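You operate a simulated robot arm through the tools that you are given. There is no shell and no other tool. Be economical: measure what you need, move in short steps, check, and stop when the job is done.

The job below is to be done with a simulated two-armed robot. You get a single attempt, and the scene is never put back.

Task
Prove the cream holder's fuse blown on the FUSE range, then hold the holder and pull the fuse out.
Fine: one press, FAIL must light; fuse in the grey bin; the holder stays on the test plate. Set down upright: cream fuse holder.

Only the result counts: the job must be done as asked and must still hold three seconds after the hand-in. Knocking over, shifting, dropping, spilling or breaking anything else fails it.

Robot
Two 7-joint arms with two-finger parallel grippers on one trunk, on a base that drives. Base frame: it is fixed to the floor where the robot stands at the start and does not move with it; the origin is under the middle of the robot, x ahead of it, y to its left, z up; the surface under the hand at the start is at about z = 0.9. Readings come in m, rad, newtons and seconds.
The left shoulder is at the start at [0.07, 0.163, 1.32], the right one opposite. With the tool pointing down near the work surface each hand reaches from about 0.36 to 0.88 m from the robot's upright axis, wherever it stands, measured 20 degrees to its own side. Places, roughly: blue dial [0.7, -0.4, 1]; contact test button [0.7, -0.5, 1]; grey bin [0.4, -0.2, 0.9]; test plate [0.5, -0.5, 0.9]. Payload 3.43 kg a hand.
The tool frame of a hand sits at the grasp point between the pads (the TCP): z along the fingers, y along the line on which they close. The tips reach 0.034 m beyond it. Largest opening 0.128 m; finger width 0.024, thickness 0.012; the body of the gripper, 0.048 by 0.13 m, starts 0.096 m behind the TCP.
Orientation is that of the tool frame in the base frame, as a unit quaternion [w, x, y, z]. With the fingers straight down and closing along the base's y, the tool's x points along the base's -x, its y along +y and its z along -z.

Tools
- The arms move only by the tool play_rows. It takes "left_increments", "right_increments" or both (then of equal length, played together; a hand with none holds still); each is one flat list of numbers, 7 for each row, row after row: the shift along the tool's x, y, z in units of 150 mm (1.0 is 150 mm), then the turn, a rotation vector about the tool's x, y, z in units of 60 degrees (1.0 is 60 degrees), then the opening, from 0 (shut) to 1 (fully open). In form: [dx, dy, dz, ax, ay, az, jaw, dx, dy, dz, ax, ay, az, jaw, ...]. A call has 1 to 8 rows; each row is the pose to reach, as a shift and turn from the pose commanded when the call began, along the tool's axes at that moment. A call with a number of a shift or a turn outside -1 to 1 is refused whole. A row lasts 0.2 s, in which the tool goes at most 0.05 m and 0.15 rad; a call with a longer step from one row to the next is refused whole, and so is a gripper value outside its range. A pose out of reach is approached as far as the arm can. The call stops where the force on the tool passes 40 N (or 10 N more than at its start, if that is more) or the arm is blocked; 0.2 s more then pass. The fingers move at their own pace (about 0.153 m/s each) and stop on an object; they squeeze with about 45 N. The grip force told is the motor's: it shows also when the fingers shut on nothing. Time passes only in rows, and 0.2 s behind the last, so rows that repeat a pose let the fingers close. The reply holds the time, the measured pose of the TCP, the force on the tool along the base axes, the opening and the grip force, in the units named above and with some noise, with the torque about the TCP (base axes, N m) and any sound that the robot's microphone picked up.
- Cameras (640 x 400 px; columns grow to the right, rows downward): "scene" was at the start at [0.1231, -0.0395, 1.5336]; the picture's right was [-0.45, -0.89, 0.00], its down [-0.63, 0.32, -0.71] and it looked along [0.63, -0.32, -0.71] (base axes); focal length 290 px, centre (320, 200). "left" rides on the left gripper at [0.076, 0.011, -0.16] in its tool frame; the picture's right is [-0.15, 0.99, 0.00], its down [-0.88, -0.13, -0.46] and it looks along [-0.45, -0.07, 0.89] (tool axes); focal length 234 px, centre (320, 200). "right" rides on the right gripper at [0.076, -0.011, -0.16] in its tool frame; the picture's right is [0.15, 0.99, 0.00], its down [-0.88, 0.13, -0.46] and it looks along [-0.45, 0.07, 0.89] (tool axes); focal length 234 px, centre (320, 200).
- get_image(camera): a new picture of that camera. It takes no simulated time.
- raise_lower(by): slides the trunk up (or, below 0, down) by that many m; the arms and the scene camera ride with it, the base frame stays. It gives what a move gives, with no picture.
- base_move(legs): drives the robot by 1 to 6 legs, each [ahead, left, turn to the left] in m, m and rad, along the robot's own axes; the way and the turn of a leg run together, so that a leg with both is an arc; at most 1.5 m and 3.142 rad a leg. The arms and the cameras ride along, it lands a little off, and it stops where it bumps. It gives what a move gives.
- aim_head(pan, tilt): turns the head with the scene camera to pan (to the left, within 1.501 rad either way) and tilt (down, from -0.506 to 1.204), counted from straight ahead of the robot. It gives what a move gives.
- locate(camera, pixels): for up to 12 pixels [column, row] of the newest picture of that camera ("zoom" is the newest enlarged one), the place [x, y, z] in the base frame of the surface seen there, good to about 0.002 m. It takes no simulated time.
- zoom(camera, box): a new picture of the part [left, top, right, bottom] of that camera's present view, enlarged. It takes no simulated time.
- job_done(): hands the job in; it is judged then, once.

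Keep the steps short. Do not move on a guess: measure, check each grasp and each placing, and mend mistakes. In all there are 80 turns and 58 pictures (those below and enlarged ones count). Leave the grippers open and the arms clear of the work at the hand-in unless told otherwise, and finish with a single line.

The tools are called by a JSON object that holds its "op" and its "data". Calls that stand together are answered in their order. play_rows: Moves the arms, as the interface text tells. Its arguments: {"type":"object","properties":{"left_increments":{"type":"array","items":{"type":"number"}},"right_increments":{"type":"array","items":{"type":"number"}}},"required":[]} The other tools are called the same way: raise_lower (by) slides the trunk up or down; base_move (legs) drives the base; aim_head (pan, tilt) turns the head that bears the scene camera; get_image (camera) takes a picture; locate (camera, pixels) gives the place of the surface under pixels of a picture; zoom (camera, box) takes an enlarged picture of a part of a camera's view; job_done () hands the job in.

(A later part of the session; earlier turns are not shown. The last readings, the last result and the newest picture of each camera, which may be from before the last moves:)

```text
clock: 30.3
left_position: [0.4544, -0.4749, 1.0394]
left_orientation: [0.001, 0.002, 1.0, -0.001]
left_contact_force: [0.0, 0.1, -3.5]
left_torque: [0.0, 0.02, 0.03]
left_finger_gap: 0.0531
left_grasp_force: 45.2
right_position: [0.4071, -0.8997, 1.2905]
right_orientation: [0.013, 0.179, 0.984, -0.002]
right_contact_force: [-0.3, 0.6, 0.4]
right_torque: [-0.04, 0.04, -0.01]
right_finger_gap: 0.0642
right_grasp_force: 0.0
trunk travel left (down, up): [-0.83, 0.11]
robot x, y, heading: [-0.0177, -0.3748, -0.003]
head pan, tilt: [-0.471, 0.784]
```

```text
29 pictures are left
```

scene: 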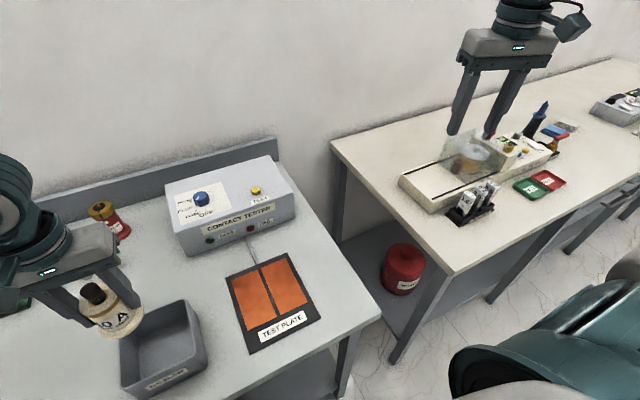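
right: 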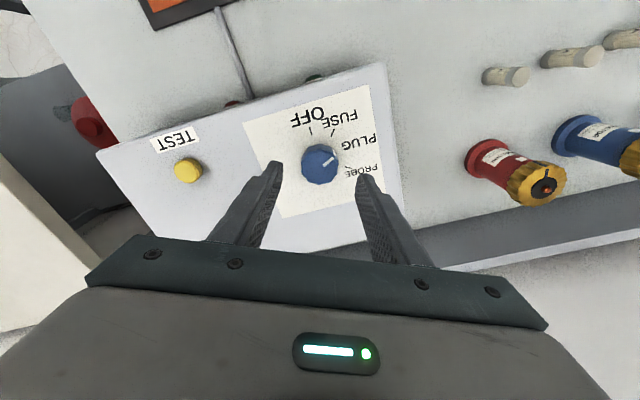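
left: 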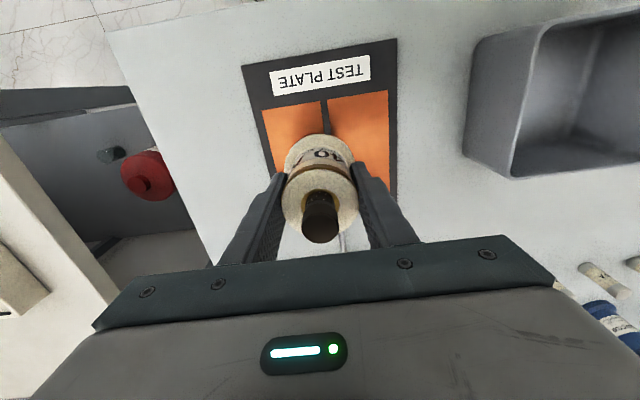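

The holder is centred over the gap. I lower it gently onto the plate.

{"op": "play_rows", "data": {"left_increments": [0, 0.015, 0.25, 0, 0, 0, 0, 0, 0.015, 0.42, 0, 0, 0, 0, 0, 0.015, 0.49, 0, 0, 0, 0, 0, 0.015, 0.52, 0, 0, 0, 0]}}

```text
clock: 31.3
left_position: [0.4541, -0.4728, 0.9624]
left_orientation: [0.001, 0.002, 1.0, 0.0]
left_contact_force: [0.0, -0.9, -3.0]
left_torque: [0.01, -0.01, -0.02]
left_finger_gap: 0.0531
left_grasp_force: 45.1
right_position: [0.4068, -0.9017, 1.2915]
right_orientation: [0.012, 0.179, 0.984, -0.001]
right_contact_force: [-0.2, -1.0, -0.2]
right_torque: [0.01, 0.03, 0.04]
right_finger_gap: 0.064
right_grasp_force: 0.0
trunk travel left (down, up): [-0.83, 0.11]
robot x, y, heading: [-0.0173, -0.3825, -0.008]
head pan, tilt: [-0.471, 0.784]
```

Not touching yet (still 3 N of hanging weight). I go down a few millimetres more until the load shifts.

{"op": "play_rows", "data": {"left_increments": [0, 0, 0.008, 0, 0, 0, 0, 0, 0, 0.016, 0, 0, 0, 0]}}

```text
clock: 31.9
left_position: [0.4545, -0.4737, 0.9606]
left_orientation: [0.002, 0.002, 1.0, -0.001]
left_contact_force: [0.6, -0.7, 0.9]
left_torque: [0.1, 0.07, -0.01]
left_finger_gap: 0.0532
left_grasp_force: 45.2
right_position: [0.4066, -0.8998, 1.2915]
right_orientation: [0.012, 0.178, 0.984, -0.002]
right_contact_force: [-0.3, 0.1, 0.1]
right_torque: [-0.01, 0.01, 0.0]
right_finger_gap: 0.0638
right_grasp_force: 0.0
trunk travel left (down, up): [-0.83, 0.11]
robot x, y, heading: [-0.0165, -0.3826, -0.003]
head pan, tilt: [-0.471, 0.784]
```

The holder rests on the plate (the weight is gone from the hand). I open and rise.

{"op": "play_rows", "data": {"left_increments": [0, 0, 0, 0, 0, 0, 0.8, 0, 0, 0, 0, 0, 0, 0.8, 0, 0, -0.25, 0, 0, 0, 0.8, 0, 0, -0.5, 0, 0, 0, 0.8, 0, 0, -0.75, 0, 0, 0, 0.8, 0, 0, -1.0, 0, 0, 0, 0.8]}}

{"op": "get_image", "data": {"camera": "left"}}

```text
clock: 33.3
left_position: [0.4543, -0.4718, 1.1113]
left_orientation: [0.002, 0.002, 1.0, 0.0]
left_contact_force: [0.0, 0.2, -0.1]
left_torque: [0.03, 0.01, -0.01]
left_finger_gap: 0.1023
left_grasp_force: 0.0
right_position: [0.407, -0.9003, 1.2907]
right_orientation: [0.012, 0.18, 0.984, -0.002]
right_contact_force: [1.1, 0.1, 0.2]
right_torque: [-0.01, 0.0, 0.01]
right_finger_gap: 0.0641
right_grasp_force: 0.1
trunk travel left (down, up): [-0.83, 0.11]
robot x, y, heading: [-0.0151, -0.3809, -0.002]
head pan, tilt: [-0.471, 0.784]
```

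```text
28 pictures are left
```

left: 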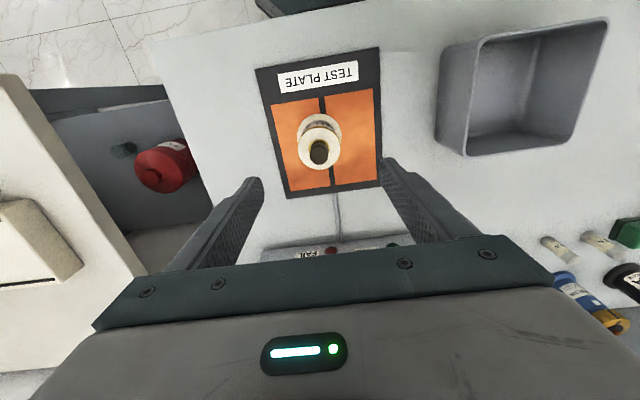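

The holder stands upright across both pads. I'll clear the left hand sideways and turn the base so that the right hand can reach the button from its good side.

{"op": "play_rows", "data": {"left_increments": [0, 0.25, -0.1, 0, 0, 0, 0.8, 0, 0.5, -0.2, 0, 0, 0, 0.8, 0, 0.75, -0.3, 0, 0, 0, 0.8, 0, 1.0, -0.4, 0, 0, 0, 0.8]}}

{"op": "base_move", "data": {"legs": [[-0.02, 0.05, 0], [0, 0, 0.457]]}}

{"op": "get_image", "data": {"camera": "right"}}

```text
clock: 34.3
left_position: [0.4539, -0.3198, 1.1697]
left_orientation: [0.002, 0.002, 1.0, -0.002]
left_contact_force: [0.6, -0.7, 0.0]
left_torque: [-0.04, 0.02, 0.0]
left_finger_gap: 0.1024
left_grasp_force: 0.2
right_position: [0.4053, -0.8982, 1.2924]
right_orientation: [0.012, 0.178, 0.984, -0.002]
right_contact_force: [0.6, 0.1, 0.2]
right_torque: [0.0, -0.01, 0.02]
right_finger_gap: 0.0639
right_grasp_force: 0.1
trunk travel left (down, up): [-0.83, 0.11]
robot x, y, heading: [-0.0183, -0.3787, -0.004]
head pan, tilt: [-0.471, 0.784]
```

```text
clock: 36.6
left_position: [0.3582, -0.0673, 1.1694]
left_orientation: [0.001, -0.228, 0.974, 0.0]
left_contact_force: [0.5, 0.6, -0.6]
left_torque: [-0.03, -0.01, -0.01]
left_finger_gap: 0.1026
left_grasp_force: 0.1
right_position: [0.5748, -0.6059, 1.2911]
right_orientation: [0.013, -0.051, 0.999, 0.003]
right_contact_force: [0.1, -0.3, 0.6]
right_torque: [0.0, 0.03, 0.02]
right_finger_gap: 0.0639
right_grasp_force: 0.1
trunk travel left (down, up): [-0.83, 0.11]
robot x, y, heading: [-0.0349, -0.3285, 0.461]
head pan, tilt: [-0.471, 0.784]
```

```text
27 pictures are left
```

right: 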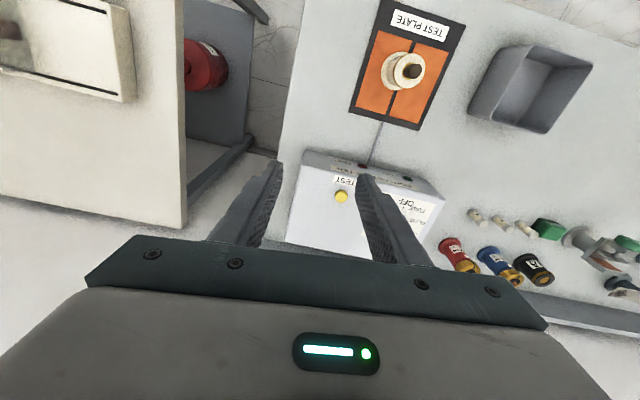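

The button is visible at (341,196). I move the closed right hand over it.

{"op": "play_rows", "data": {"right_increments": [-0.18, 0.092, 0.2, 0, 0, 0, 0.2, -0.36, 0.184, 0.4, 0, 0, 0, 0, -0.54, 0.276, 0.6, 0, 0, 0, 0, -0.72, 0.368, 0.8, 0, 0, 0, 0, -0.892, 0.461, 1.0, 0, 0, 0, 0]}}

{"op": "get_image", "data": {"camera": "right"}}

```text
clock: 37.8
left_position: [0.3615, -0.0661, 1.168]
left_orientation: [0.0, -0.226, 0.974, 0.0]
left_contact_force: [0.2, 0.3, -0.1]
left_torque: [0.01, 0.04, 0.0]
left_finger_gap: 0.1022
left_grasp_force: 0.1
right_position: [0.7064, -0.5212, 1.1446]
right_orientation: [0.011, -0.052, 0.999, 0.001]
right_contact_force: [0.7, 0.0, -0.4]
right_torque: [-0.03, 0.04, 0.02]
right_finger_gap: 0.0
right_grasp_force: 33.3
trunk travel left (down, up): [-0.83, 0.11]
robot x, y, heading: [-0.0401, -0.3251, 0.457]
head pan, tilt: [-0.471, 0.784]
```

```text
26 pictures are left
```

right: 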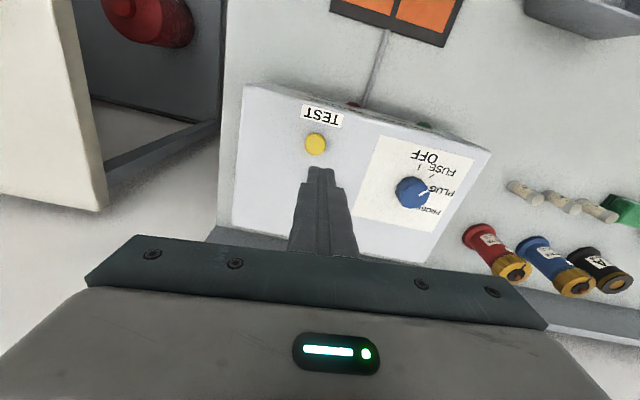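

Since only one press is allowed, I check the dial again before pressing, and re-measure the button.

{"op": "zoom", "data": {"camera": "right", "box": [370, 140, 480, 220]}}

{"op": "locate", "data": {"camera": "right", "pixels": [[316, 142], [316, 136], [316, 148], [308, 143], [324, 143]]}}

{"op": "locate", "data": {"camera": "zoom", "pixels": [[254, 272], [300, 255], [342, 210], [280, 170], [350, 150]]}}

```text
5.00 times, centred on (425, 180) of right
```

zoom: 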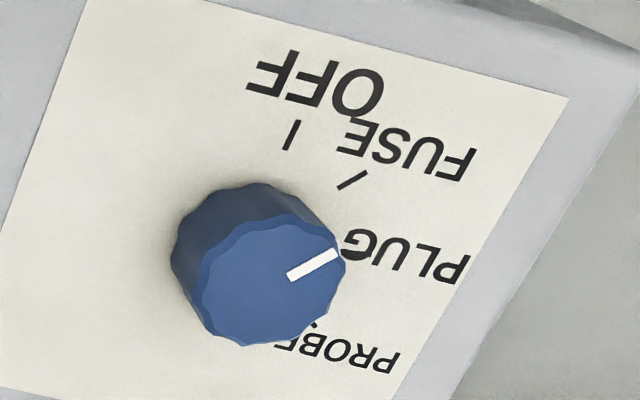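

```text
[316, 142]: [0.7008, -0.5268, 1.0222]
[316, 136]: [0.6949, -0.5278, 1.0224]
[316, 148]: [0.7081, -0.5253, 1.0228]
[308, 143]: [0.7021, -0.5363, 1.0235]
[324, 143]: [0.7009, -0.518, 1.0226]
```

```text
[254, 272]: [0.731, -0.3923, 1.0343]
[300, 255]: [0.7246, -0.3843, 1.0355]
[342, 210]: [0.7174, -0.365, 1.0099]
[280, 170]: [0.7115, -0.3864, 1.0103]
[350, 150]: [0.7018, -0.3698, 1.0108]
```

Measuring the pointer's ends and the FUSE tick's ends for a real angle.

{"op": "locate", "data": {"camera": "zoom", "pixels": [[291, 276], [335, 254], [340, 188], [366, 172], [298, 122], [287, 149], [178, 270], [345, 265], [240, 343], [265, 225]]}}

```text
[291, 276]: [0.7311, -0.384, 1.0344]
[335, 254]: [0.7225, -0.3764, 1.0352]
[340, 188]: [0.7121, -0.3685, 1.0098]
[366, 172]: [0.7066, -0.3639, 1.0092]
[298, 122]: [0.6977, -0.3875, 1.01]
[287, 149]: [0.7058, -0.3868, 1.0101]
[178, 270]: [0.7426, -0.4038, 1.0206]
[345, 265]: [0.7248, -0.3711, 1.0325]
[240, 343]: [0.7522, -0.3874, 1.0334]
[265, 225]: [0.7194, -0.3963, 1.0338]
```

The pointer reads 48.5° and the FUSE tick 50°, so they agree. I descend to about 3 mm above the button.

{"op": "play_rows", "data": {"right_increments": [0.037, -0.03, 0.15, 0, 0, 0, 0, 0.037, -0.03, 0.35, 0, 0, 0, 0, 0.037, -0.03, 0.5, 0, 0, 0, 0, 0.037, -0.03, 0.55, 0, 0, 0, 0]}}

{"op": "get_image", "data": {"camera": "right"}}

{"op": "get_image", "data": {"camera": "scene"}}

```text
clock: 38.8
left_position: [0.3594, -0.0663, 1.1698]
left_orientation: [0.002, -0.228, 0.974, -0.001]
left_contact_force: [-0.2, -0.9, -0.5]
left_torque: [-0.01, 0.01, -0.03]
left_finger_gap: 0.1026
left_grasp_force: 0.1
right_position: [0.7007, -0.528, 1.0614]
right_orientation: [0.012, -0.052, 0.999, 0.002]
right_contact_force: [0.6, -0.7, 0.2]
right_torque: [0.0, 0.01, 0.01]
right_finger_gap: 0.0
right_grasp_force: 33.0
trunk travel left (down, up): [-0.83, 0.11]
robot x, y, heading: [-0.0389, -0.3316, 0.458]
head pan, tilt: [-0.471, 0.784]
```

```text
24 pictures are left
```

right: 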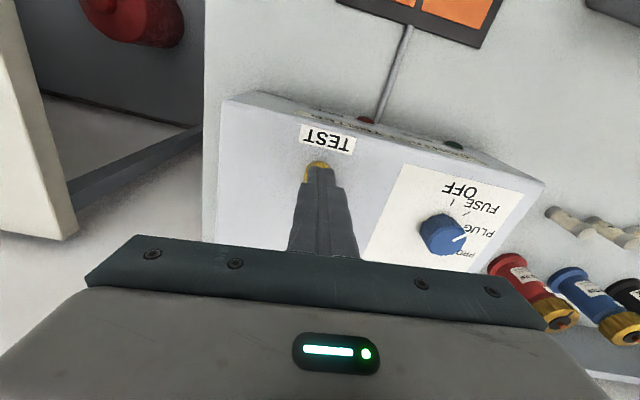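

```text
23 pictures are left
```

scene: 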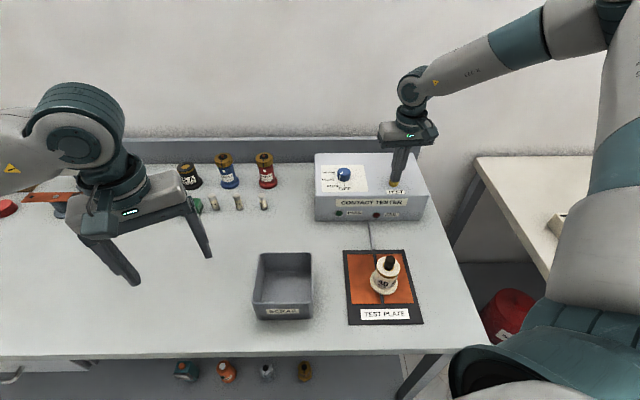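

The finger is over the button and the scene camera sees the lamps. I press down slowly, once.

{"op": "play_rows", "data": {"right_increments": [0, 0, 0.03, 0, 0, 0, 0, 0, 0, 0.045, 0, 0, 0, 0, 0, 0, 0.06, 0, 0, 0, 0]}}

{"op": "zoom", "data": {"camera": "scene", "box": [300, 140, 440, 230]}}

```text
clock: 39.6
left_position: [0.3589, -0.0646, 1.1684]
left_orientation: [0.0, -0.227, 0.974, -0.001]
left_contact_force: [0.6, -0.2, 0.5]
left_torque: [0.01, 0.0, 0.03]
left_finger_gap: 0.1024
left_grasp_force: 0.1
right_position: [0.7012, -0.5263, 1.0527]
right_orientation: [0.013, -0.052, 0.999, 0.001]
right_contact_force: [-1.6, 0.5, 1.8]
right_torque: [0.02, 0.04, -0.01]
right_finger_gap: 0.0001
right_grasp_force: 32.9
trunk travel left (down, up): [-0.83, 0.11]
robot x, y, heading: [-0.0338, -0.3276, 0.46]
head pan, tilt: [-0.471, 0.784]
heard: click
```

```text
4.44 times, centred on (370, 185) of scene
```

zoom: 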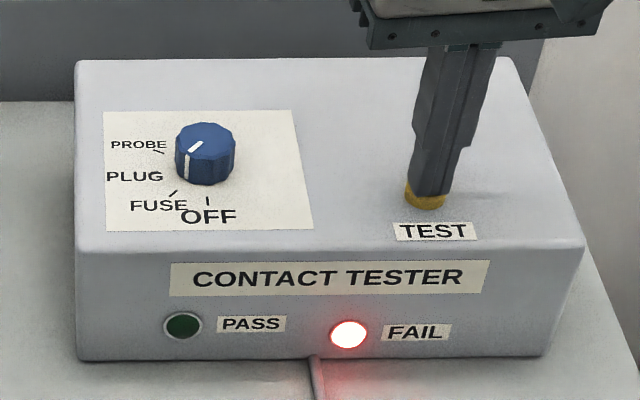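

A click, and FAIL is lit red. I rise straight up off the button and retract.

{"op": "play_rows", "data": {"right_increments": [0, 0, -0.3, 0, 0, 0, 0, 0, 0, -0.6, 0, 0, 0, 0, 0.2, -0.1, -0.8, 0, 0, 0, 0, 0.4, -0.2, -1.0, 0, 0, 0, 0.3, 0.7, -0.3, -1.0, 0, 0, 0, 0.5, 0.9, -0.46, -1.0, 0, 0, 0, 0.5]}}

{"op": "base_move", "data": {"legs": [[0, 0, -0.457], [0.02, -0.05, 0]]}}

{"op": "get_image", "data": {"camera": "scene"}}

```text
clock: 41.0
left_position: [0.3595, -0.0686, 1.1699]
left_orientation: [0.002, -0.228, 0.974, 0.0]
left_contact_force: [-0.3, -1.4, 0.1]
left_torque: [0.07, 0.0, 0.0]
left_finger_gap: 0.1024
left_grasp_force: 0.1
right_position: [0.5701, -0.6124, 1.1987]
right_orientation: [0.012, -0.051, 0.999, 0.002]
right_contact_force: [-0.3, -1.1, 0.0]
right_torque: [0.01, -0.01, -0.03]
right_finger_gap: 0.0638
right_grasp_force: 0.1
trunk travel left (down, up): [-0.83, 0.11]
robot x, y, heading: [-0.0374, -0.3279, 0.46]
head pan, tilt: [-0.471, 0.784]
```

```text
clock: 43.2
left_position: [0.4524, -0.312, 1.1699]
left_orientation: [0.002, 0.001, 1.0, -0.004]
left_contact_force: [-0.4, 0.5, 0.5]
left_torque: [-0.09, -0.02, -0.01]
left_finger_gap: 0.1025
left_grasp_force: 0.0
right_position: [0.4007, -0.8927, 1.2038]
right_orientation: [0.015, 0.177, 0.984, -0.004]
right_contact_force: [-0.4, 0.3, 0.5]
right_torque: [-0.09, -0.04, 0.01]
right_finger_gap: 0.0637
right_grasp_force: 0.1
trunk travel left (down, up): [-0.83, 0.11]
robot x, y, heading: [-0.0209, -0.3796, 0.001]
head pan, tilt: [-0.471, 0.784]
```

```text
21 pictures are left
```

scene: 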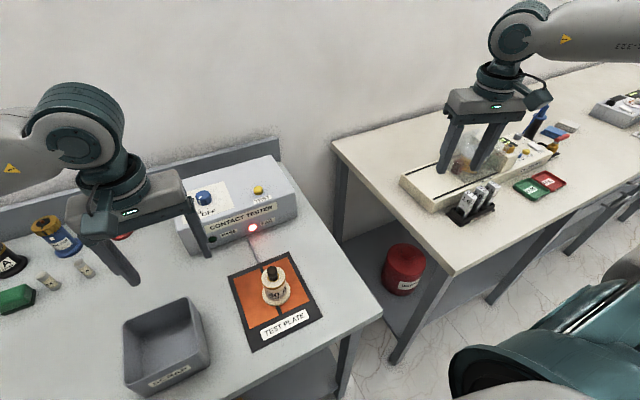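

FAIL stays lit and the holder is untouched. Next the base backs off 0.1 m for elbow room. The left hand goes aside, and the right hand turns and comes in behind the holder.

{"op": "base_move", "data": {"legs": [[-0.1, 0, 0]]}}

{"op": "play_rows", "data": {"left_increments": [0, 0.14, -0.1, 0, 0, 0, 0.5, 0, 0.28, -0.2, 0, 0, 0, 0.5, 0, 0.42, -0.3, 0, 0, 0, 0.5, 0, 0.56, -0.4, 0, 0, 0, 0.5, 0, 0.7, -0.5, 0, 0, 0, 0.5], "right_increments": [0.023, 0.19, 0, 0, 0, -0.126, 0.7, 0.047, 0.38, 0, 0, 0, -0.252, 0.7, 0.07, 0.57, 0, 0, 0, -0.378, 0.7, 0.094, 0.76, 0, 0, 0, -0.504, 0.7, 0.117, 0.953, 0, 0, 0, -0.63, 0.7]}}

```text
clock: 44.4
left_position: [0.3547, -0.318, 1.1679]
left_orientation: [0.0, 0.0, 1.0, 0.0]
left_contact_force: [-0.3, 0.2, 0.5]
left_torque: [-0.05, 0.02, -0.01]
left_finger_gap: 0.1023
left_grasp_force: 0.0
right_position: [0.3033, -0.8987, 1.1991]
right_orientation: [0.012, 0.177, 0.984, -0.002]
right_contact_force: [0.0, 0.6, 0.4]
right_torque: [-0.03, -0.03, 0.02]
right_finger_gap: 0.0639
right_grasp_force: 0.0
trunk travel left (down, up): [-0.83, 0.11]
robot x, y, heading: [-0.119, -0.3807, -0.007]
head pan, tilt: [-0.471, 0.784]
```

```text
clock: 45.6
left_position: [0.3535, -0.2091, 1.2428]
left_orientation: [0.001, 0.0, 1.0, -0.002]
left_contact_force: [0.3, -0.7, -0.4]
left_torque: [-0.03, 0.01, 0.02]
left_finger_gap: 0.0641
left_grasp_force: 0.0
right_position: [0.3361, -0.7568, 1.2005]
right_orientation: [0.01, -0.152, 0.988, -0.006]
right_contact_force: [-0.4, 0.3, 0.6]
right_torque: [-0.01, -0.01, -0.04]
right_finger_gap: 0.0899
right_grasp_force: 0.0
trunk travel left (down, up): [-0.83, 0.11]
robot x, y, heading: [-0.1173, -0.3779, -0.003]
head pan, tilt: [-0.471, 0.784]
```

Now the right hand tilts 55° forward while moving toward the line behind the holder.

{"op": "play_rows", "data": {"right_increments": [-0.043, 0.136, 0, 0, -0.131, 0, 0.7, -0.086, 0.272, 0, 0, -0.262, 0, 0.7, -0.129, 0.408, 0, 0, -0.393, 0, 0.7, -0.172, 0.544, 0, 0, -0.524, 0, 0.7, -0.215, 0.68, 0, 0, -0.655, 0, 0.7, -0.258, 0.816, 0, 0, -0.786, 0, 0.7, -0.3, 0.954, 0, 0, -0.917, 0, 0.7]}}

{"op": "get_image", "data": {"camera": "scene"}}

{"op": "get_image", "data": {"camera": "right"}}

```text
clock: 47.2
left_position: [0.3547, -0.2134, 1.2428]
left_orientation: [0.002, -0.001, 1.0, 0.0]
left_contact_force: [0.1, -1.1, 0.3]
left_torque: [-0.02, 0.04, 0.0]
left_finger_gap: 0.064
left_grasp_force: 0.0
right_position: [0.44, -0.6437, 1.1974]
right_orientation: [0.467, -0.136, 0.871, 0.066]
right_contact_force: [-0.1, 1.3, -0.4]
right_torque: [0.01, 0.03, 0.04]
right_finger_gap: 0.0896
right_grasp_force: 0.1
right hand out of reach, approached as far as the arm can: row 4, 5, 6, 7
trunk travel left (down, up): [-0.83, 0.11]
robot x, y, heading: [-0.1209, -0.3796, -0.006]
head pan, tilt: [-0.471, 0.784]
```

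```text
20 pictures are left
```

scene: 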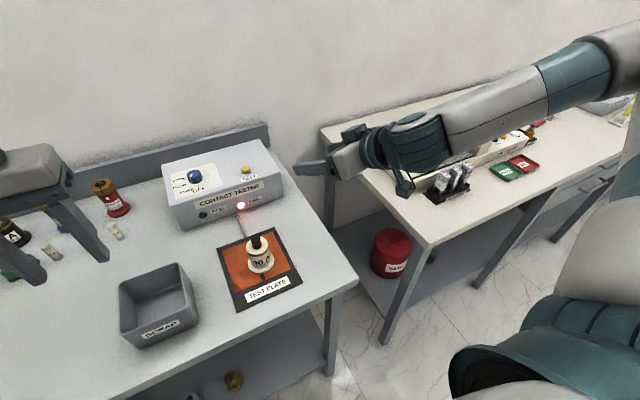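

```text
19 pictures are left
```

right: 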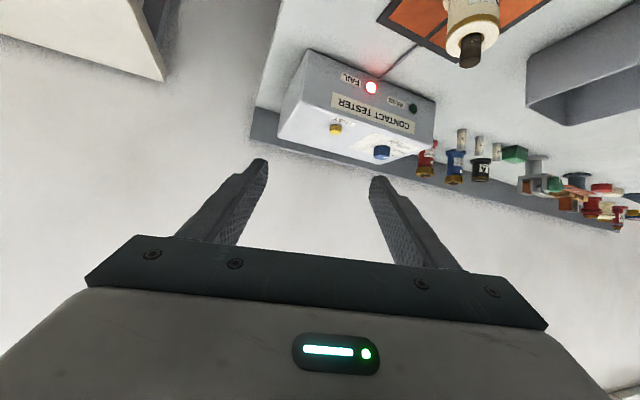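

The hand comes naturally from the right in this arm pose, so the straight-behind direction is cramped. I swing the approach direction 0.6 rad further to come from the right rear.

{"op": "play_rows", "data": {"right_increments": [0.048, 0.085, -0.026, -0.094, 0, -0.066, 0.7, 0.096, 0.17, -0.053, -0.188, 0, -0.132, 0.7, 0.144, 0.256, -0.079, -0.282, 0, -0.198, 0.7, 0.192, 0.34, -0.106, -0.376, 0, -0.264, 0.7, 0.24, 0.427, -0.132, -0.47, 0, -0.33, 0.7]}}

{"op": "get_image", "data": {"camera": "right"}}

```text
clock: 48.4
left_position: [0.3539, -0.2113, 1.2447]
left_orientation: [0.0, 0.0, 1.0, -0.001]
left_contact_force: [-0.2, -0.5, 0.2]
left_torque: [0.01, 0.0, -0.02]
left_finger_gap: 0.0637
left_grasp_force: 0.1
right_position: [0.3825, -0.5929, 1.1776]
right_orientation: [0.424, -0.393, 0.793, 0.194]
right_contact_force: [-0.2, -0.2, -0.7]
right_torque: [0.01, -0.05, -0.02]
right_finger_gap: 0.0896
right_grasp_force: 0.0
trunk travel left (down, up): [-0.83, 0.11]
robot x, y, heading: [-0.1173, -0.3775, -0.001]
head pan, tilt: [-0.471, 0.784]
```

```text
18 pictures are left
```

right: 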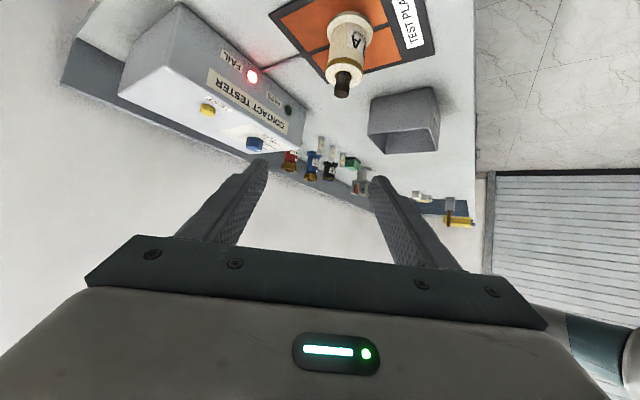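

This pose is comfortable. I descend along the approach line to 12 cm short of the holder.

{"op": "play_rows", "data": {"right_increments": [0.184, 0.037, 0.197, 0, 0, 0, 0.7, 0.368, 0.074, 0.395, 0, 0, 0, 0.7, 0.553, 0.111, 0.592, 0, 0, 0, 0.7, 0.737, 0.148, 0.79, 0, 0, 0, 0.7]}}

{"op": "get_image", "data": {"camera": "right"}}

```text
clock: 49.4
left_position: [0.3539, -0.2137, 1.2428]
left_orientation: [0.002, 0.0, 1.0, 0.0]
left_contact_force: [-0.4, -0.8, 0.4]
left_torque: [0.01, 0.04, 0.0]
left_finger_gap: 0.0641
left_grasp_force: 0.0
right_position: [0.3909, -0.5954, 1.1027]
right_orientation: [0.421, -0.393, 0.794, 0.195]
right_contact_force: [0.4, 0.0, 0.2]
right_torque: [0.01, -0.02, 0.02]
right_finger_gap: 0.0896
right_grasp_force: 0.1
right hand out of reach, approached as far as the arm can: row 2, 3, 4
trunk travel left (down, up): [-0.83, 0.11]
robot x, y, heading: [-0.1201, -0.378, -0.004]
head pan, tilt: [-0.471, 0.784]
```

```text
17 pictures are left
```

right: 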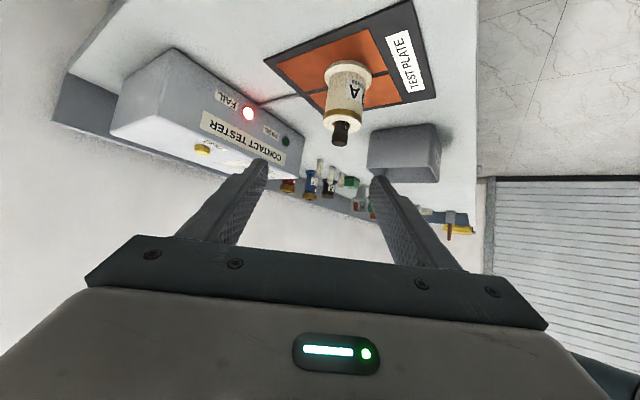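

The arm can't go lower with the shoulder this high. I lower the trunk by 0.13 m; the right fingers stay short of the holder and above the bench, and the left hand stays above the bin.

{"op": "raise_lower", "data": {"by": -0.13}}

{"op": "get_image", "data": {"camera": "right"}}

{"op": "get_image", "data": {"camera": "scene"}}

```text
clock: 51.0
left_position: [0.3532, -0.2127, 1.1131]
left_orientation: [0.001, 0.001, 1.0, -0.001]
left_contact_force: [-0.4, 0.2, 0.2]
left_torque: [-0.01, 0.02, 0.01]
left_finger_gap: 0.0643
left_grasp_force: 0.0
right_position: [0.3908, -0.5942, 0.9731]
right_orientation: [0.422, -0.392, 0.794, 0.194]
right_contact_force: [0.8, 0.0, 0.9]
right_torque: [0.02, -0.03, -0.01]
right_finger_gap: 0.0896
right_grasp_force: 0.2
trunk travel left (down, up): [-0.7, 0.24]
robot x, y, heading: [-0.1211, -0.3799, -0.001]
head pan, tilt: [-0.471, 0.784]
```

```text
16 pictures are left
```

right: 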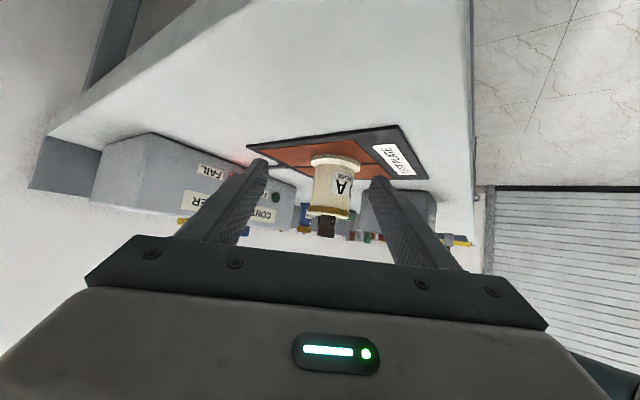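

```text
15 pictures are left
```

scene: 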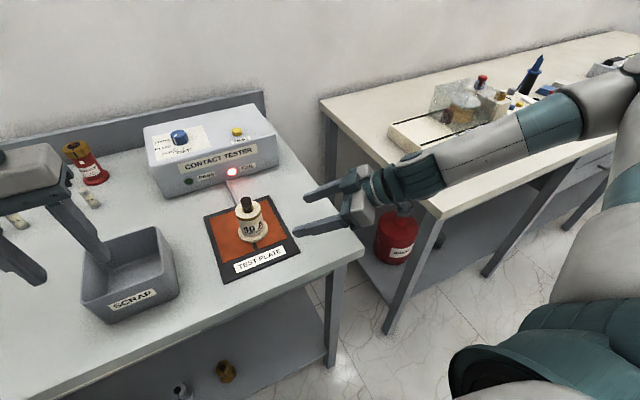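

The fingers straddle the line to the holder. I shift sideways 24 mm, then go forward around the body without closing.

{"op": "play_rows", "data": {"right_increments": [0, 0.163, 0, 0, 0, 0, 0.7, -0.1, 0.163, 0.2, 0, 0, 0, 0.7, -0.2, 0.163, 0.4, 0, 0, 0, 0.7, -0.28, 0.163, 0.57, 0, 0, 0, 0.7]}}

{"op": "get_image", "data": {"camera": "right"}}

```text
clock: 52.0
left_position: [0.3532, -0.2118, 1.1131]
left_orientation: [0.001, 0.0, 1.0, -0.001]
left_contact_force: [0.1, -0.1, 0.5]
left_torque: [-0.04, 0.0, 0.02]
left_finger_gap: 0.0638
left_grasp_force: 0.1
right_position: [0.4318, -0.5303, 1.0035]
right_orientation: [0.417, -0.394, 0.796, 0.194]
right_contact_force: [0.7, 0.6, -0.2]
right_torque: [-0.01, -0.01, 0.02]
right_finger_gap: 0.0898
right_grasp_force: 0.1
right hand out of reach, approached as far as the arm can: row 1, 2, 3, 4
trunk travel left (down, up): [-0.7, 0.24]
robot x, y, heading: [-0.1222, -0.3794, -0.009]
head pan, tilt: [-0.471, 0.784]
```

```text
14 pictures are left
```

right: 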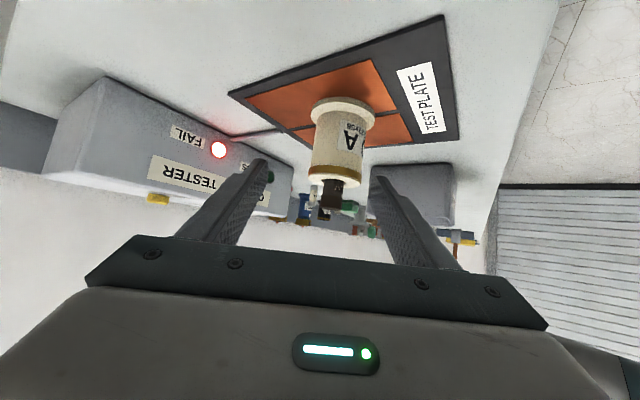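

The arm keeps riding 4 cm high, so I need the shoulder lower still. I raise both hands a little, then lower the trunk by 0.12 m.

{"op": "play_rows", "data": {"left_increments": [0, 0, -0.3, 0, 0, 0, 0.5, 0, 0, -0.6, 0, 0, 0, 0.5, 0, 0, -0.9, 0, 0, 0, 0.5], "right_increments": [-0.137, -0.005, -0.095, 0, 0, 0, 0.7, -0.275, -0.01, -0.189, 0, 0, 0, 0.7, -0.385, -0.014, -0.265, 0, 0, 0, 0.7]}}

{"op": "raise_lower", "data": {"by": -0.12}}

```text
clock: 52.8
left_position: [0.3528, -0.2101, 1.249]
left_orientation: [0.002, 0.0, 1.0, -0.001]
left_contact_force: [-0.4, 0.4, 0.6]
left_torque: [0.0, -0.02, 0.0]
left_finger_gap: 0.0641
left_grasp_force: 0.1
right_position: [0.4291, -0.5288, 1.0728]
right_orientation: [0.422, -0.393, 0.794, 0.194]
right_contact_force: [-0.6, 0.5, -0.4]
right_torque: [-0.01, -0.03, -0.01]
right_finger_gap: 0.0897
right_grasp_force: 0.0
trunk travel left (down, up): [-0.7, 0.24]
robot x, y, heading: [-0.1172, -0.3776, -0.001]
head pan, tilt: [-0.471, 0.784]
```

```text
clock: 54.3
left_position: [0.3538, -0.2104, 1.1288]
left_orientation: [0.002, 0.0, 1.0, -0.001]
left_contact_force: [0.4, -0.7, 0.8]
left_torque: [0.04, -0.03, 0.01]
left_finger_gap: 0.0641
left_grasp_force: 0.1
right_position: [0.4312, -0.5275, 0.9528]
right_orientation: [0.421, -0.392, 0.794, 0.193]
right_contact_force: [0.6, 0.1, 0.0]
right_torque: [-0.01, 0.0, 0.02]
right_finger_gap: 0.0895
right_grasp_force: 0.0
trunk travel left (down, up): [-0.58, 0.36]
robot x, y, heading: [-0.1188, -0.3788, -0.01]
head pan, tilt: [-0.471, 0.784]
```

The height is now right (z 0.953). I shift sideways 15 mm, go forward 5 cm around the body, then close.

{"op": "play_rows", "data": {"right_increments": [0, 0.098, 0, 0, 0, 0, 0.7, -0.1, 0.098, 0.144, 0, 0, 0, 0.7, -0.2, 0.098, 0.288, 0, 0, 0, 0.7]}}

{"op": "get_image", "data": {"camera": "right"}}

```text
clock: 55.1
left_position: [0.3549, -0.2102, 1.1283]
left_orientation: [0.001, 0.0, 1.0, -0.001]
left_contact_force: [0.0, 0.8, -0.9]
left_torque: [-0.02, 0.01, 0.03]
left_finger_gap: 0.0641
left_grasp_force: 0.0
right_position: [0.4536, -0.4771, 0.9523]
right_orientation: [0.421, -0.392, 0.794, 0.194]
right_contact_force: [0.5, -0.2, 1.6]
right_torque: [0.02, 0.02, -0.01]
right_finger_gap: 0.0896
right_grasp_force: 0.0
trunk travel left (down, up): [-0.58, 0.36]
robot x, y, heading: [-0.1179, -0.3766, -0.006]
head pan, tilt: [-0.471, 0.784]
```

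```text
13 pictures are left
```

right: 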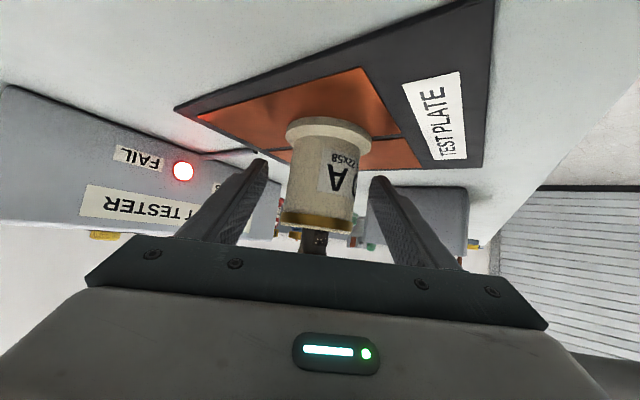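

Well centred. Closing on the holder.

{"op": "play_rows", "data": {"right_increments": [0, 0.01, 0, 0, 0, 0, 0.5, 0, 0.01, 0, 0, 0, 0, 0, 0, 0.01, 0, 0, 0, 0, 0, 0, 0.01, 0, 0, 0, 0, 0]}}

{"op": "get_image", "data": {"camera": "scene"}}

{"op": "get_image", "data": {"camera": "left"}}

```text
clock: 56.1
left_position: [0.3545, -0.2108, 1.1279]
left_orientation: [0.001, 0.0, 1.0, -0.001]
left_contact_force: [0.1, 0.5, -0.7]
left_torque: [0.01, -0.01, 0.01]
left_finger_gap: 0.0641
left_grasp_force: 0.1
right_position: [0.452, -0.4767, 0.953]
right_orientation: [0.422, -0.393, 0.794, 0.194]
right_contact_force: [1.3, -0.4, 3.8]
right_torque: [0.21, 0.04, -0.04]
right_finger_gap: 0.0527
right_grasp_force: 44.6
trunk travel left (down, up): [-0.58, 0.36]
robot x, y, heading: [-0.1195, -0.3789, -0.003]
head pan, tilt: [-0.471, 0.784]
```

```text
12 pictures are left
```

scene: 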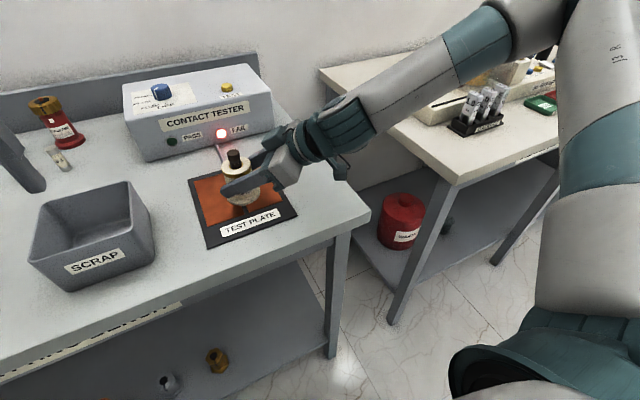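

```text
11 pictures are left
```

left: 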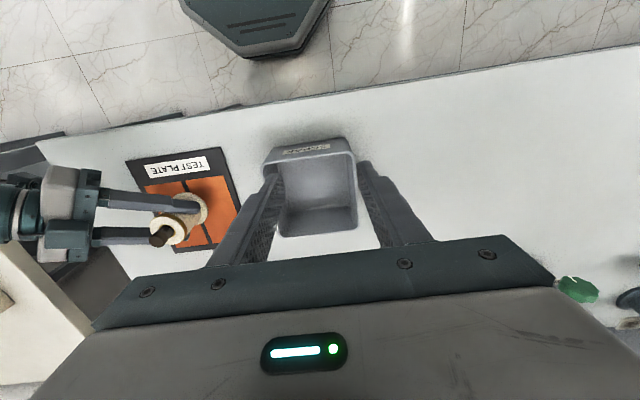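

The holder is held (52.7 mm). From the left view I measure the fuse top at (160,237) and the bin's rim and floor.

{"op": "zoom", "data": {"camera": "left", "box": [120, 180, 240, 260]}}

{"op": "locate", "data": {"camera": "left", "pixels": [[160, 237], [270, 160], [352, 154], [290, 233], [355, 228], [320, 195], [163, 232], [156, 241]]}}

```text
5.00 times, centred on (180, 220) of left
```

zoom: 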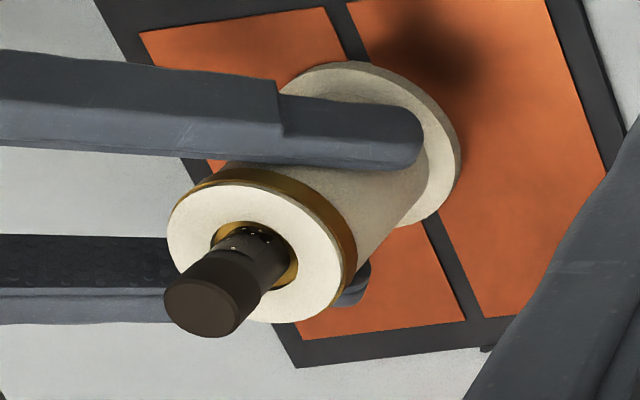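

```text
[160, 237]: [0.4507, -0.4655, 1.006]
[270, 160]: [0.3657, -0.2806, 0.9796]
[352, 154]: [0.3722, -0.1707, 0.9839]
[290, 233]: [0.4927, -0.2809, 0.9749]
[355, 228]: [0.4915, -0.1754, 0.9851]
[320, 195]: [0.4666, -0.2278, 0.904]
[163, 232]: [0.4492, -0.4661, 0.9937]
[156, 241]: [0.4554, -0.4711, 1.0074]
```

The fuse is at (0.455, -0.4715) with its top at 1.0075, and the bin's centre is (0.43, -0.227). The left hand comes over the fuse at height.

{"op": "play_rows", "data": {"left_increments": [-0.15, -0.22, 0, 0, 0, 0, 0.4, -0.3, -0.45, 0, 0, 0, 0, 0.35, -0.45, -0.68, 0, 0, 0, 0, 0.35, -0.6, -0.9, 0, 0, 0, 0, 0.35]}}

{"op": "play_rows", "data": {"left_increments": [-0.03, -0.28, 0, 0, 0, 0, 0.35, -0.06, -0.56, 0, 0, 0, 0, 0.35, -0.07, -0.84, 0, 0, 0, 0, 0.35]}}

{"op": "get_image", "data": {"camera": "left"}}

```text
clock: 57.1
left_position: [0.443, -0.3471, 1.1304]
left_orientation: [0.001, -0.001, 1.0, 0.0]
left_contact_force: [-0.3, -1.0, -1.4]
left_torque: [-0.01, 0.03, 0.01]
left_finger_gap: 0.0447
left_grasp_force: 0.1
right_position: [0.4514, -0.4775, 0.9524]
right_orientation: [0.422, -0.393, 0.793, 0.196]
right_contact_force: [-1.8, 0.0, 6.8]
right_torque: [0.14, 0.34, 0.09]
right_finger_gap: 0.053
right_grasp_force: 45.4
trunk travel left (down, up): [-0.58, 0.36]
robot x, y, heading: [-0.1205, -0.3738, -0.001]
head pan, tilt: [-0.471, 0.784]
```

```text
clock: 57.9
left_position: [0.4524, -0.4721, 1.1279]
left_orientation: [0.001, 0.0, 1.0, -0.001]
left_contact_force: [0.0, -1.4, -1.5]
left_torque: [0.02, 0.03, 0.0]
left_finger_gap: 0.0449
left_grasp_force: 0.1
right_position: [0.4519, -0.4786, 0.9526]
right_orientation: [0.422, -0.393, 0.794, 0.195]
right_contact_force: [-1.5, -3.6, 9.1]
right_torque: [0.12, 0.43, 0.15]
right_finger_gap: 0.0528
right_grasp_force: 44.6
trunk travel left (down, up): [-0.58, 0.36]
robot x, y, heading: [-0.1191, -0.3804, 0.0]
head pan, tilt: [-0.471, 0.784]
```

```text
9 pictures are left
```

left: 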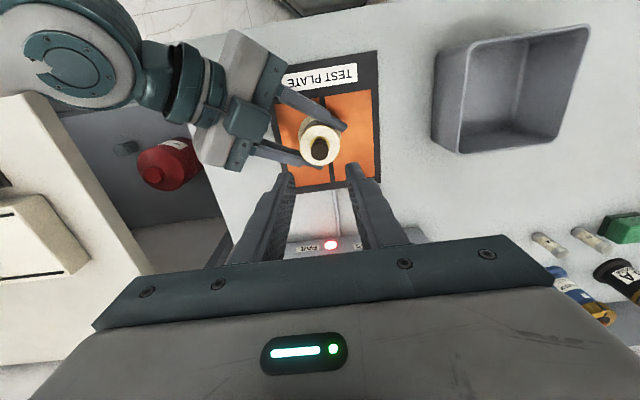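

Reachable and clear of the right hand. I check the fuse position once more and descend.

{"op": "locate", "data": {"camera": "left", "pixels": [[319, 150], [319, 156], [313, 149], [325, 149], [319, 144]]}}

{"op": "play_rows", "data": {"left_increments": [-0.01, 0, 0.25, 0, 0, 0, 0.35, -0.01, 0, 0.45, 0, 0, 0, 0.35]}}

{"op": "get_image", "data": {"camera": "left"}}

```text
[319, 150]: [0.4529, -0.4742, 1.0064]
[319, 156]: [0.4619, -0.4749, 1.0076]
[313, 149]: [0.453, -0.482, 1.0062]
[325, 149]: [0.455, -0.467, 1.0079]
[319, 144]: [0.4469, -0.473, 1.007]
```

```text
clock: 58.5
left_position: [0.457, -0.4717, 1.0597]
left_orientation: [0.001, 0.0, 1.0, -0.001]
left_contact_force: [0.9, -0.5, -0.5]
left_torque: [0.01, -0.04, -0.03]
left_finger_gap: 0.0451
left_grasp_force: 0.1
right_position: [0.4506, -0.4774, 0.9521]
right_orientation: [0.422, -0.393, 0.793, 0.195]
right_contact_force: [-0.9, -0.6, 5.8]
right_torque: [0.22, 0.22, 0.01]
right_finger_gap: 0.0525
right_grasp_force: 45.1
trunk travel left (down, up): [-0.58, 0.36]
robot x, y, heading: [-0.1176, -0.3757, -0.004]
head pan, tilt: [-0.471, 0.784]
```

```text
8 pictures are left
```

left: 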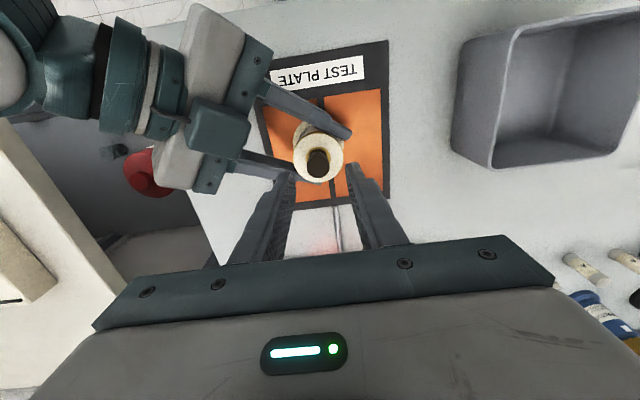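

Aligned to within 3 mm. I correct that, descend to TCP 1.018 and close on the fuse cap.

{"op": "play_rows", "data": {"left_increments": [0.02, -0.017, 0.1, 0, 0, 0, 0.35, 0.02, -0.017, 0.2, 0, 0, 0, 0.35, 0.02, -0.017, 0.275, 0, 0, 0, 0.35, 0.02, -0.017, 0.275, 0, 0, 0, 0, 0.02, -0.017, 0.275, 0, 0, 0, 0, 0.02, -0.017, 0.275, 0, 0, 0, 0]}}

{"op": "get_image", "data": {"camera": "left"}}

```text
clock: 59.9
left_position: [0.4537, -0.4737, 1.021]
left_orientation: [0.002, 0.0, 1.0, -0.001]
left_contact_force: [0.6, -0.4, 1.7]
left_torque: [-0.11, -0.05, -0.03]
left_finger_gap: 0.0204
left_grasp_force: 44.8
right_position: [0.4516, -0.4762, 0.9528]
right_orientation: [0.421, -0.393, 0.794, 0.194]
right_contact_force: [-1.8, 0.1, 6.7]
right_torque: [0.3, 0.31, 0.04]
right_finger_gap: 0.0527
right_grasp_force: 44.6
trunk travel left (down, up): [-0.58, 0.36]
robot x, y, heading: [-0.122, -0.3757, -0.003]
head pan, tilt: [-0.471, 0.784]
```

```text
7 pictures are left
```

left: 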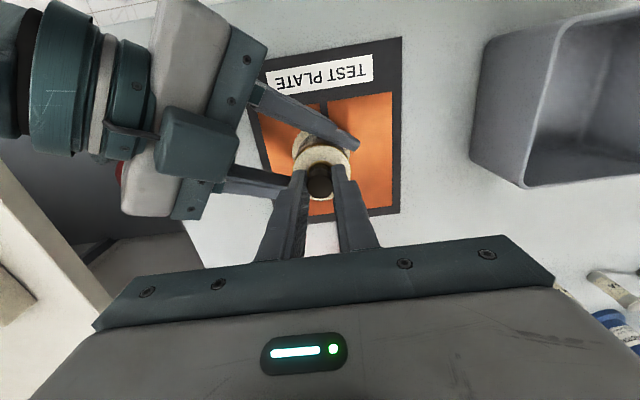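

The fuse is gripped (20.4 mm). I pull straight up while the right hand holds the holder.

{"op": "play_rows", "data": {"left_increments": [0, 0, -0.03, 0, 0, 0, 0, 0, 0, -0.08, 0, 0, 0, 0, 0, 0, -0.15, 0, 0, 0, 0, 0, 0, -0.25, 0, 0, 0, 0, 0, 0, -0.4, 0, 0, 0, 0, 0, 0, -0.55, 0, 0, 0, 0, 0, 0, -0.7, 0, 0, 0, 0]}}

```text
clock: 61.5
left_position: [0.4518, -0.4732, 1.1285]
left_orientation: [0.001, 0.001, 1.0, -0.001]
left_contact_force: [1.0, 0.5, -0.7]
left_torque: [-0.04, 0.0, -0.02]
left_finger_gap: 0.0204
left_grasp_force: 45.0
right_position: [0.4502, -0.4771, 0.9533]
right_orientation: [0.422, -0.393, 0.794, 0.194]
right_contact_force: [-1.9, -1.0, 8.9]
right_torque: [0.23, 0.36, 0.07]
right_finger_gap: 0.0527
right_grasp_force: 45.5
trunk travel left (down, up): [-0.58, 0.36]
robot x, y, heading: [-0.1187, -0.3795, -0.004]
head pan, tilt: [-0.471, 0.784]
```

{"op": "get_image", "data": {"camera": "left"}}

```text
6 pictures are left
```

left: 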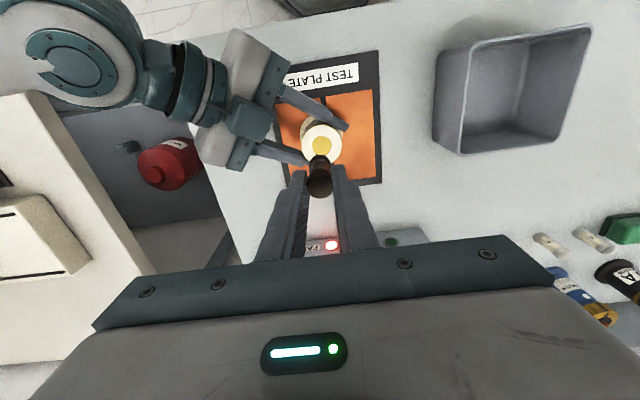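

The fuse is out and the holder is empty. I carry the fuse over the bin's centre.

{"op": "play_rows", "data": {"left_increments": [0.022, 0.25, 0, 0, 0, 0, 0, 0.045, 0.5, 0, 0, 0, 0, 0, 0.068, 0.75, 0, 0, 0, 0, 0, 0.09, 1.0, 0, 0, 0, 0, 0]}}

{"op": "play_rows", "data": {"left_increments": [0.03, 0.32, 0, 0, 0, 0, 0, 0.057, 0.64, 0, 0, 0, 0, 0, 0.057, 0.64, 0.25, 0, 0, 0, 0, 0.057, 0.64, 0.5, 0, 0, 0, 0, 0.057, 0.64, 0.75, 0, 0, 0, 0]}}

{"op": "get_image", "data": {"camera": "left"}}

```text
clock: 62.5
left_position: [0.439, -0.3241, 1.1278]
left_orientation: [0.002, 0.0, 1.0, -0.001]
left_contact_force: [-0.9, 0.6, -1.0]
left_torque: [-0.01, -0.01, 0.01]
left_finger_gap: 0.0201
left_grasp_force: 45.2
right_position: [0.4513, -0.4772, 0.9518]
right_orientation: [0.423, -0.392, 0.794, 0.194]
right_contact_force: [0.8, -0.6, 6.7]
right_torque: [0.23, 0.14, -0.1]
right_finger_gap: 0.0524
right_grasp_force: 45.0
trunk travel left (down, up): [-0.58, 0.36]
robot x, y, heading: [-0.12, -0.377, -0.001]
head pan, tilt: [-0.471, 0.784]
```

```text
clock: 63.7
left_position: [0.4307, -0.229, 1.0119]
left_orientation: [0.002, 0.001, 1.0, -0.001]
left_contact_force: [0.1, 0.1, 0.1]
left_torque: [0.01, -0.02, -0.02]
left_finger_gap: 0.0202
left_grasp_force: 45.4
right_position: [0.4504, -0.4772, 0.9525]
right_orientation: [0.422, -0.393, 0.794, 0.194]
right_contact_force: [-2.1, 2.5, 6.9]
right_torque: [0.37, 0.32, 0.04]
right_finger_gap: 0.0528
right_grasp_force: 45.1
trunk travel left (down, up): [-0.58, 0.36]
robot x, y, heading: [-0.1181, -0.3788, -0.005]
head pan, tilt: [-0.471, 0.784]
```

```text
5 pictures are left
```

left: 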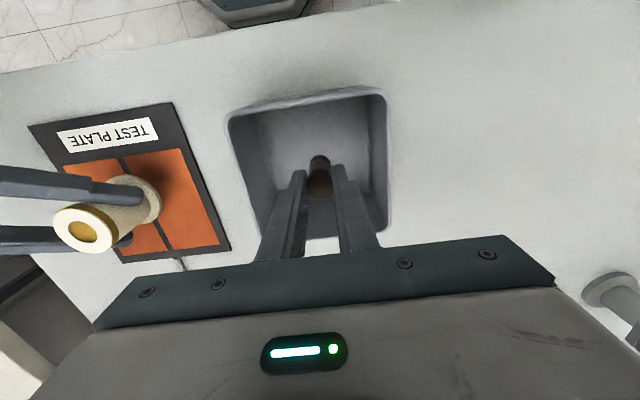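

The fuse is well inside the bin. I lower 2 cm more, release and rise; meanwhile the right hand just opens in place.

{"op": "play_rows", "data": {"left_increments": [0, 0, 0.07, 0, 0, 0, 0, 0, 0, 0.13, 0, 0, 0, 0, 0, 0, 0.13, 0, 0, 0, 0.4, 0, 0, 0.13, 0, 0, 0, 0.4, 0, 0, 0, 0, 0, 0, 0.4, 0, 0, -0.3, 0, 0, 0, 0.4, 0, 0, -0.6, 0, 0, 0, 0.4, 0, 0, -0.9, 0, 0, 0, 0.5], "right_increments": [0, 0, 0, 0, 0, 0, 0, 0, 0, 0, 0, 0, 0, 0.2, 0, 0, 0, 0, 0, 0, 0.48, 0, 0, 0, 0, 0, 0, 0.6, 0, 0, 0, 0, 0, 0, 0.7, 0, 0, 0, 0, 0, 0, 0.7, 0, 0, 0, 0, 0, 0, 0.7, 0, 0, 0, 0, 0, 0, 0.7]}}

{"op": "get_image", "data": {"camera": "left"}}

```text
clock: 65.5
left_position: [0.4307, -0.2289, 1.1491]
left_orientation: [0.002, 0.0, 1.0, 0.0]
left_contact_force: [-0.4, 0.3, -0.1]
left_torque: [0.01, -0.03, 0.02]
left_finger_gap: 0.0641
left_grasp_force: 0.0
right_position: [0.451, -0.4774, 0.9524]
right_orientation: [0.422, -0.393, 0.793, 0.195]
right_contact_force: [-0.3, 0.0, -0.2]
right_torque: [0.01, -0.03, -0.01]
right_finger_gap: 0.0896
right_grasp_force: 0.0
trunk travel left (down, up): [-0.58, 0.36]
robot x, y, heading: [-0.1162, -0.3797, -0.005]
head pan, tilt: [-0.471, 0.784]
```

```text
4 pictures are left
```

left: 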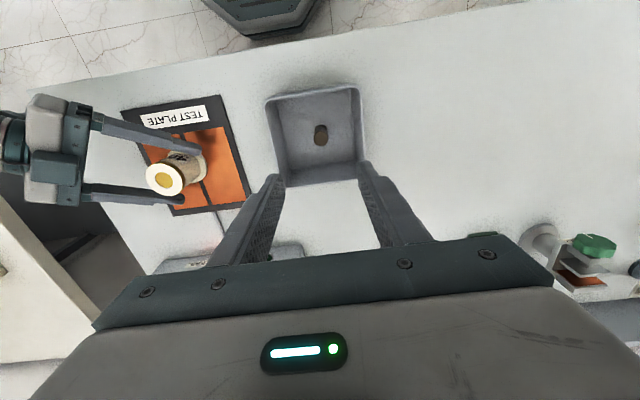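

The fuse lies in the bin and the holder stands free between the open fingers. The right hand backs out along its own axis.

{"op": "play_rows", "data": {"right_increments": [0, 0, -0.2, 0, 0, 0, 0.7, 0, 0, -0.4, 0, 0, 0, 0.7, 0, 0, -0.7, 0, 0, 0, 0.7, 0, 0, -1.0, 0, 0, 0, 0.7]}}

{"op": "get_image", "data": {"camera": "scene"}}

```text
clock: 66.5
left_position: [0.4296, -0.2286, 1.1505]
left_orientation: [0.003, -0.001, 1.0, -0.001]
left_contact_force: [-0.1, 0.0, 0.0]
left_torque: [0.01, -0.01, -0.03]
left_finger_gap: 0.0639
left_grasp_force: 0.0
right_position: [0.369, -0.573, 1.0387]
right_orientation: [0.422, -0.393, 0.793, 0.195]
right_contact_force: [-0.2, -0.1, 0.0]
right_torque: [-0.01, 0.0, -0.07]
right_finger_gap: 0.0895
right_grasp_force: 0.1
trunk travel left (down, up): [-0.58, 0.36]
robot x, y, heading: [-0.1218, -0.3787, -0.004]
head pan, tilt: [-0.471, 0.784]
```

```text
3 pictures are left
```

scene: 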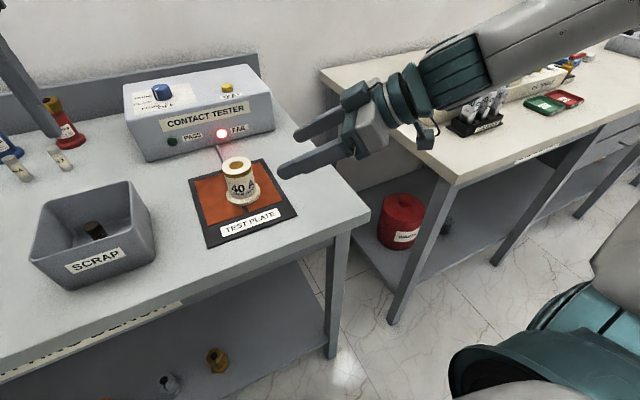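

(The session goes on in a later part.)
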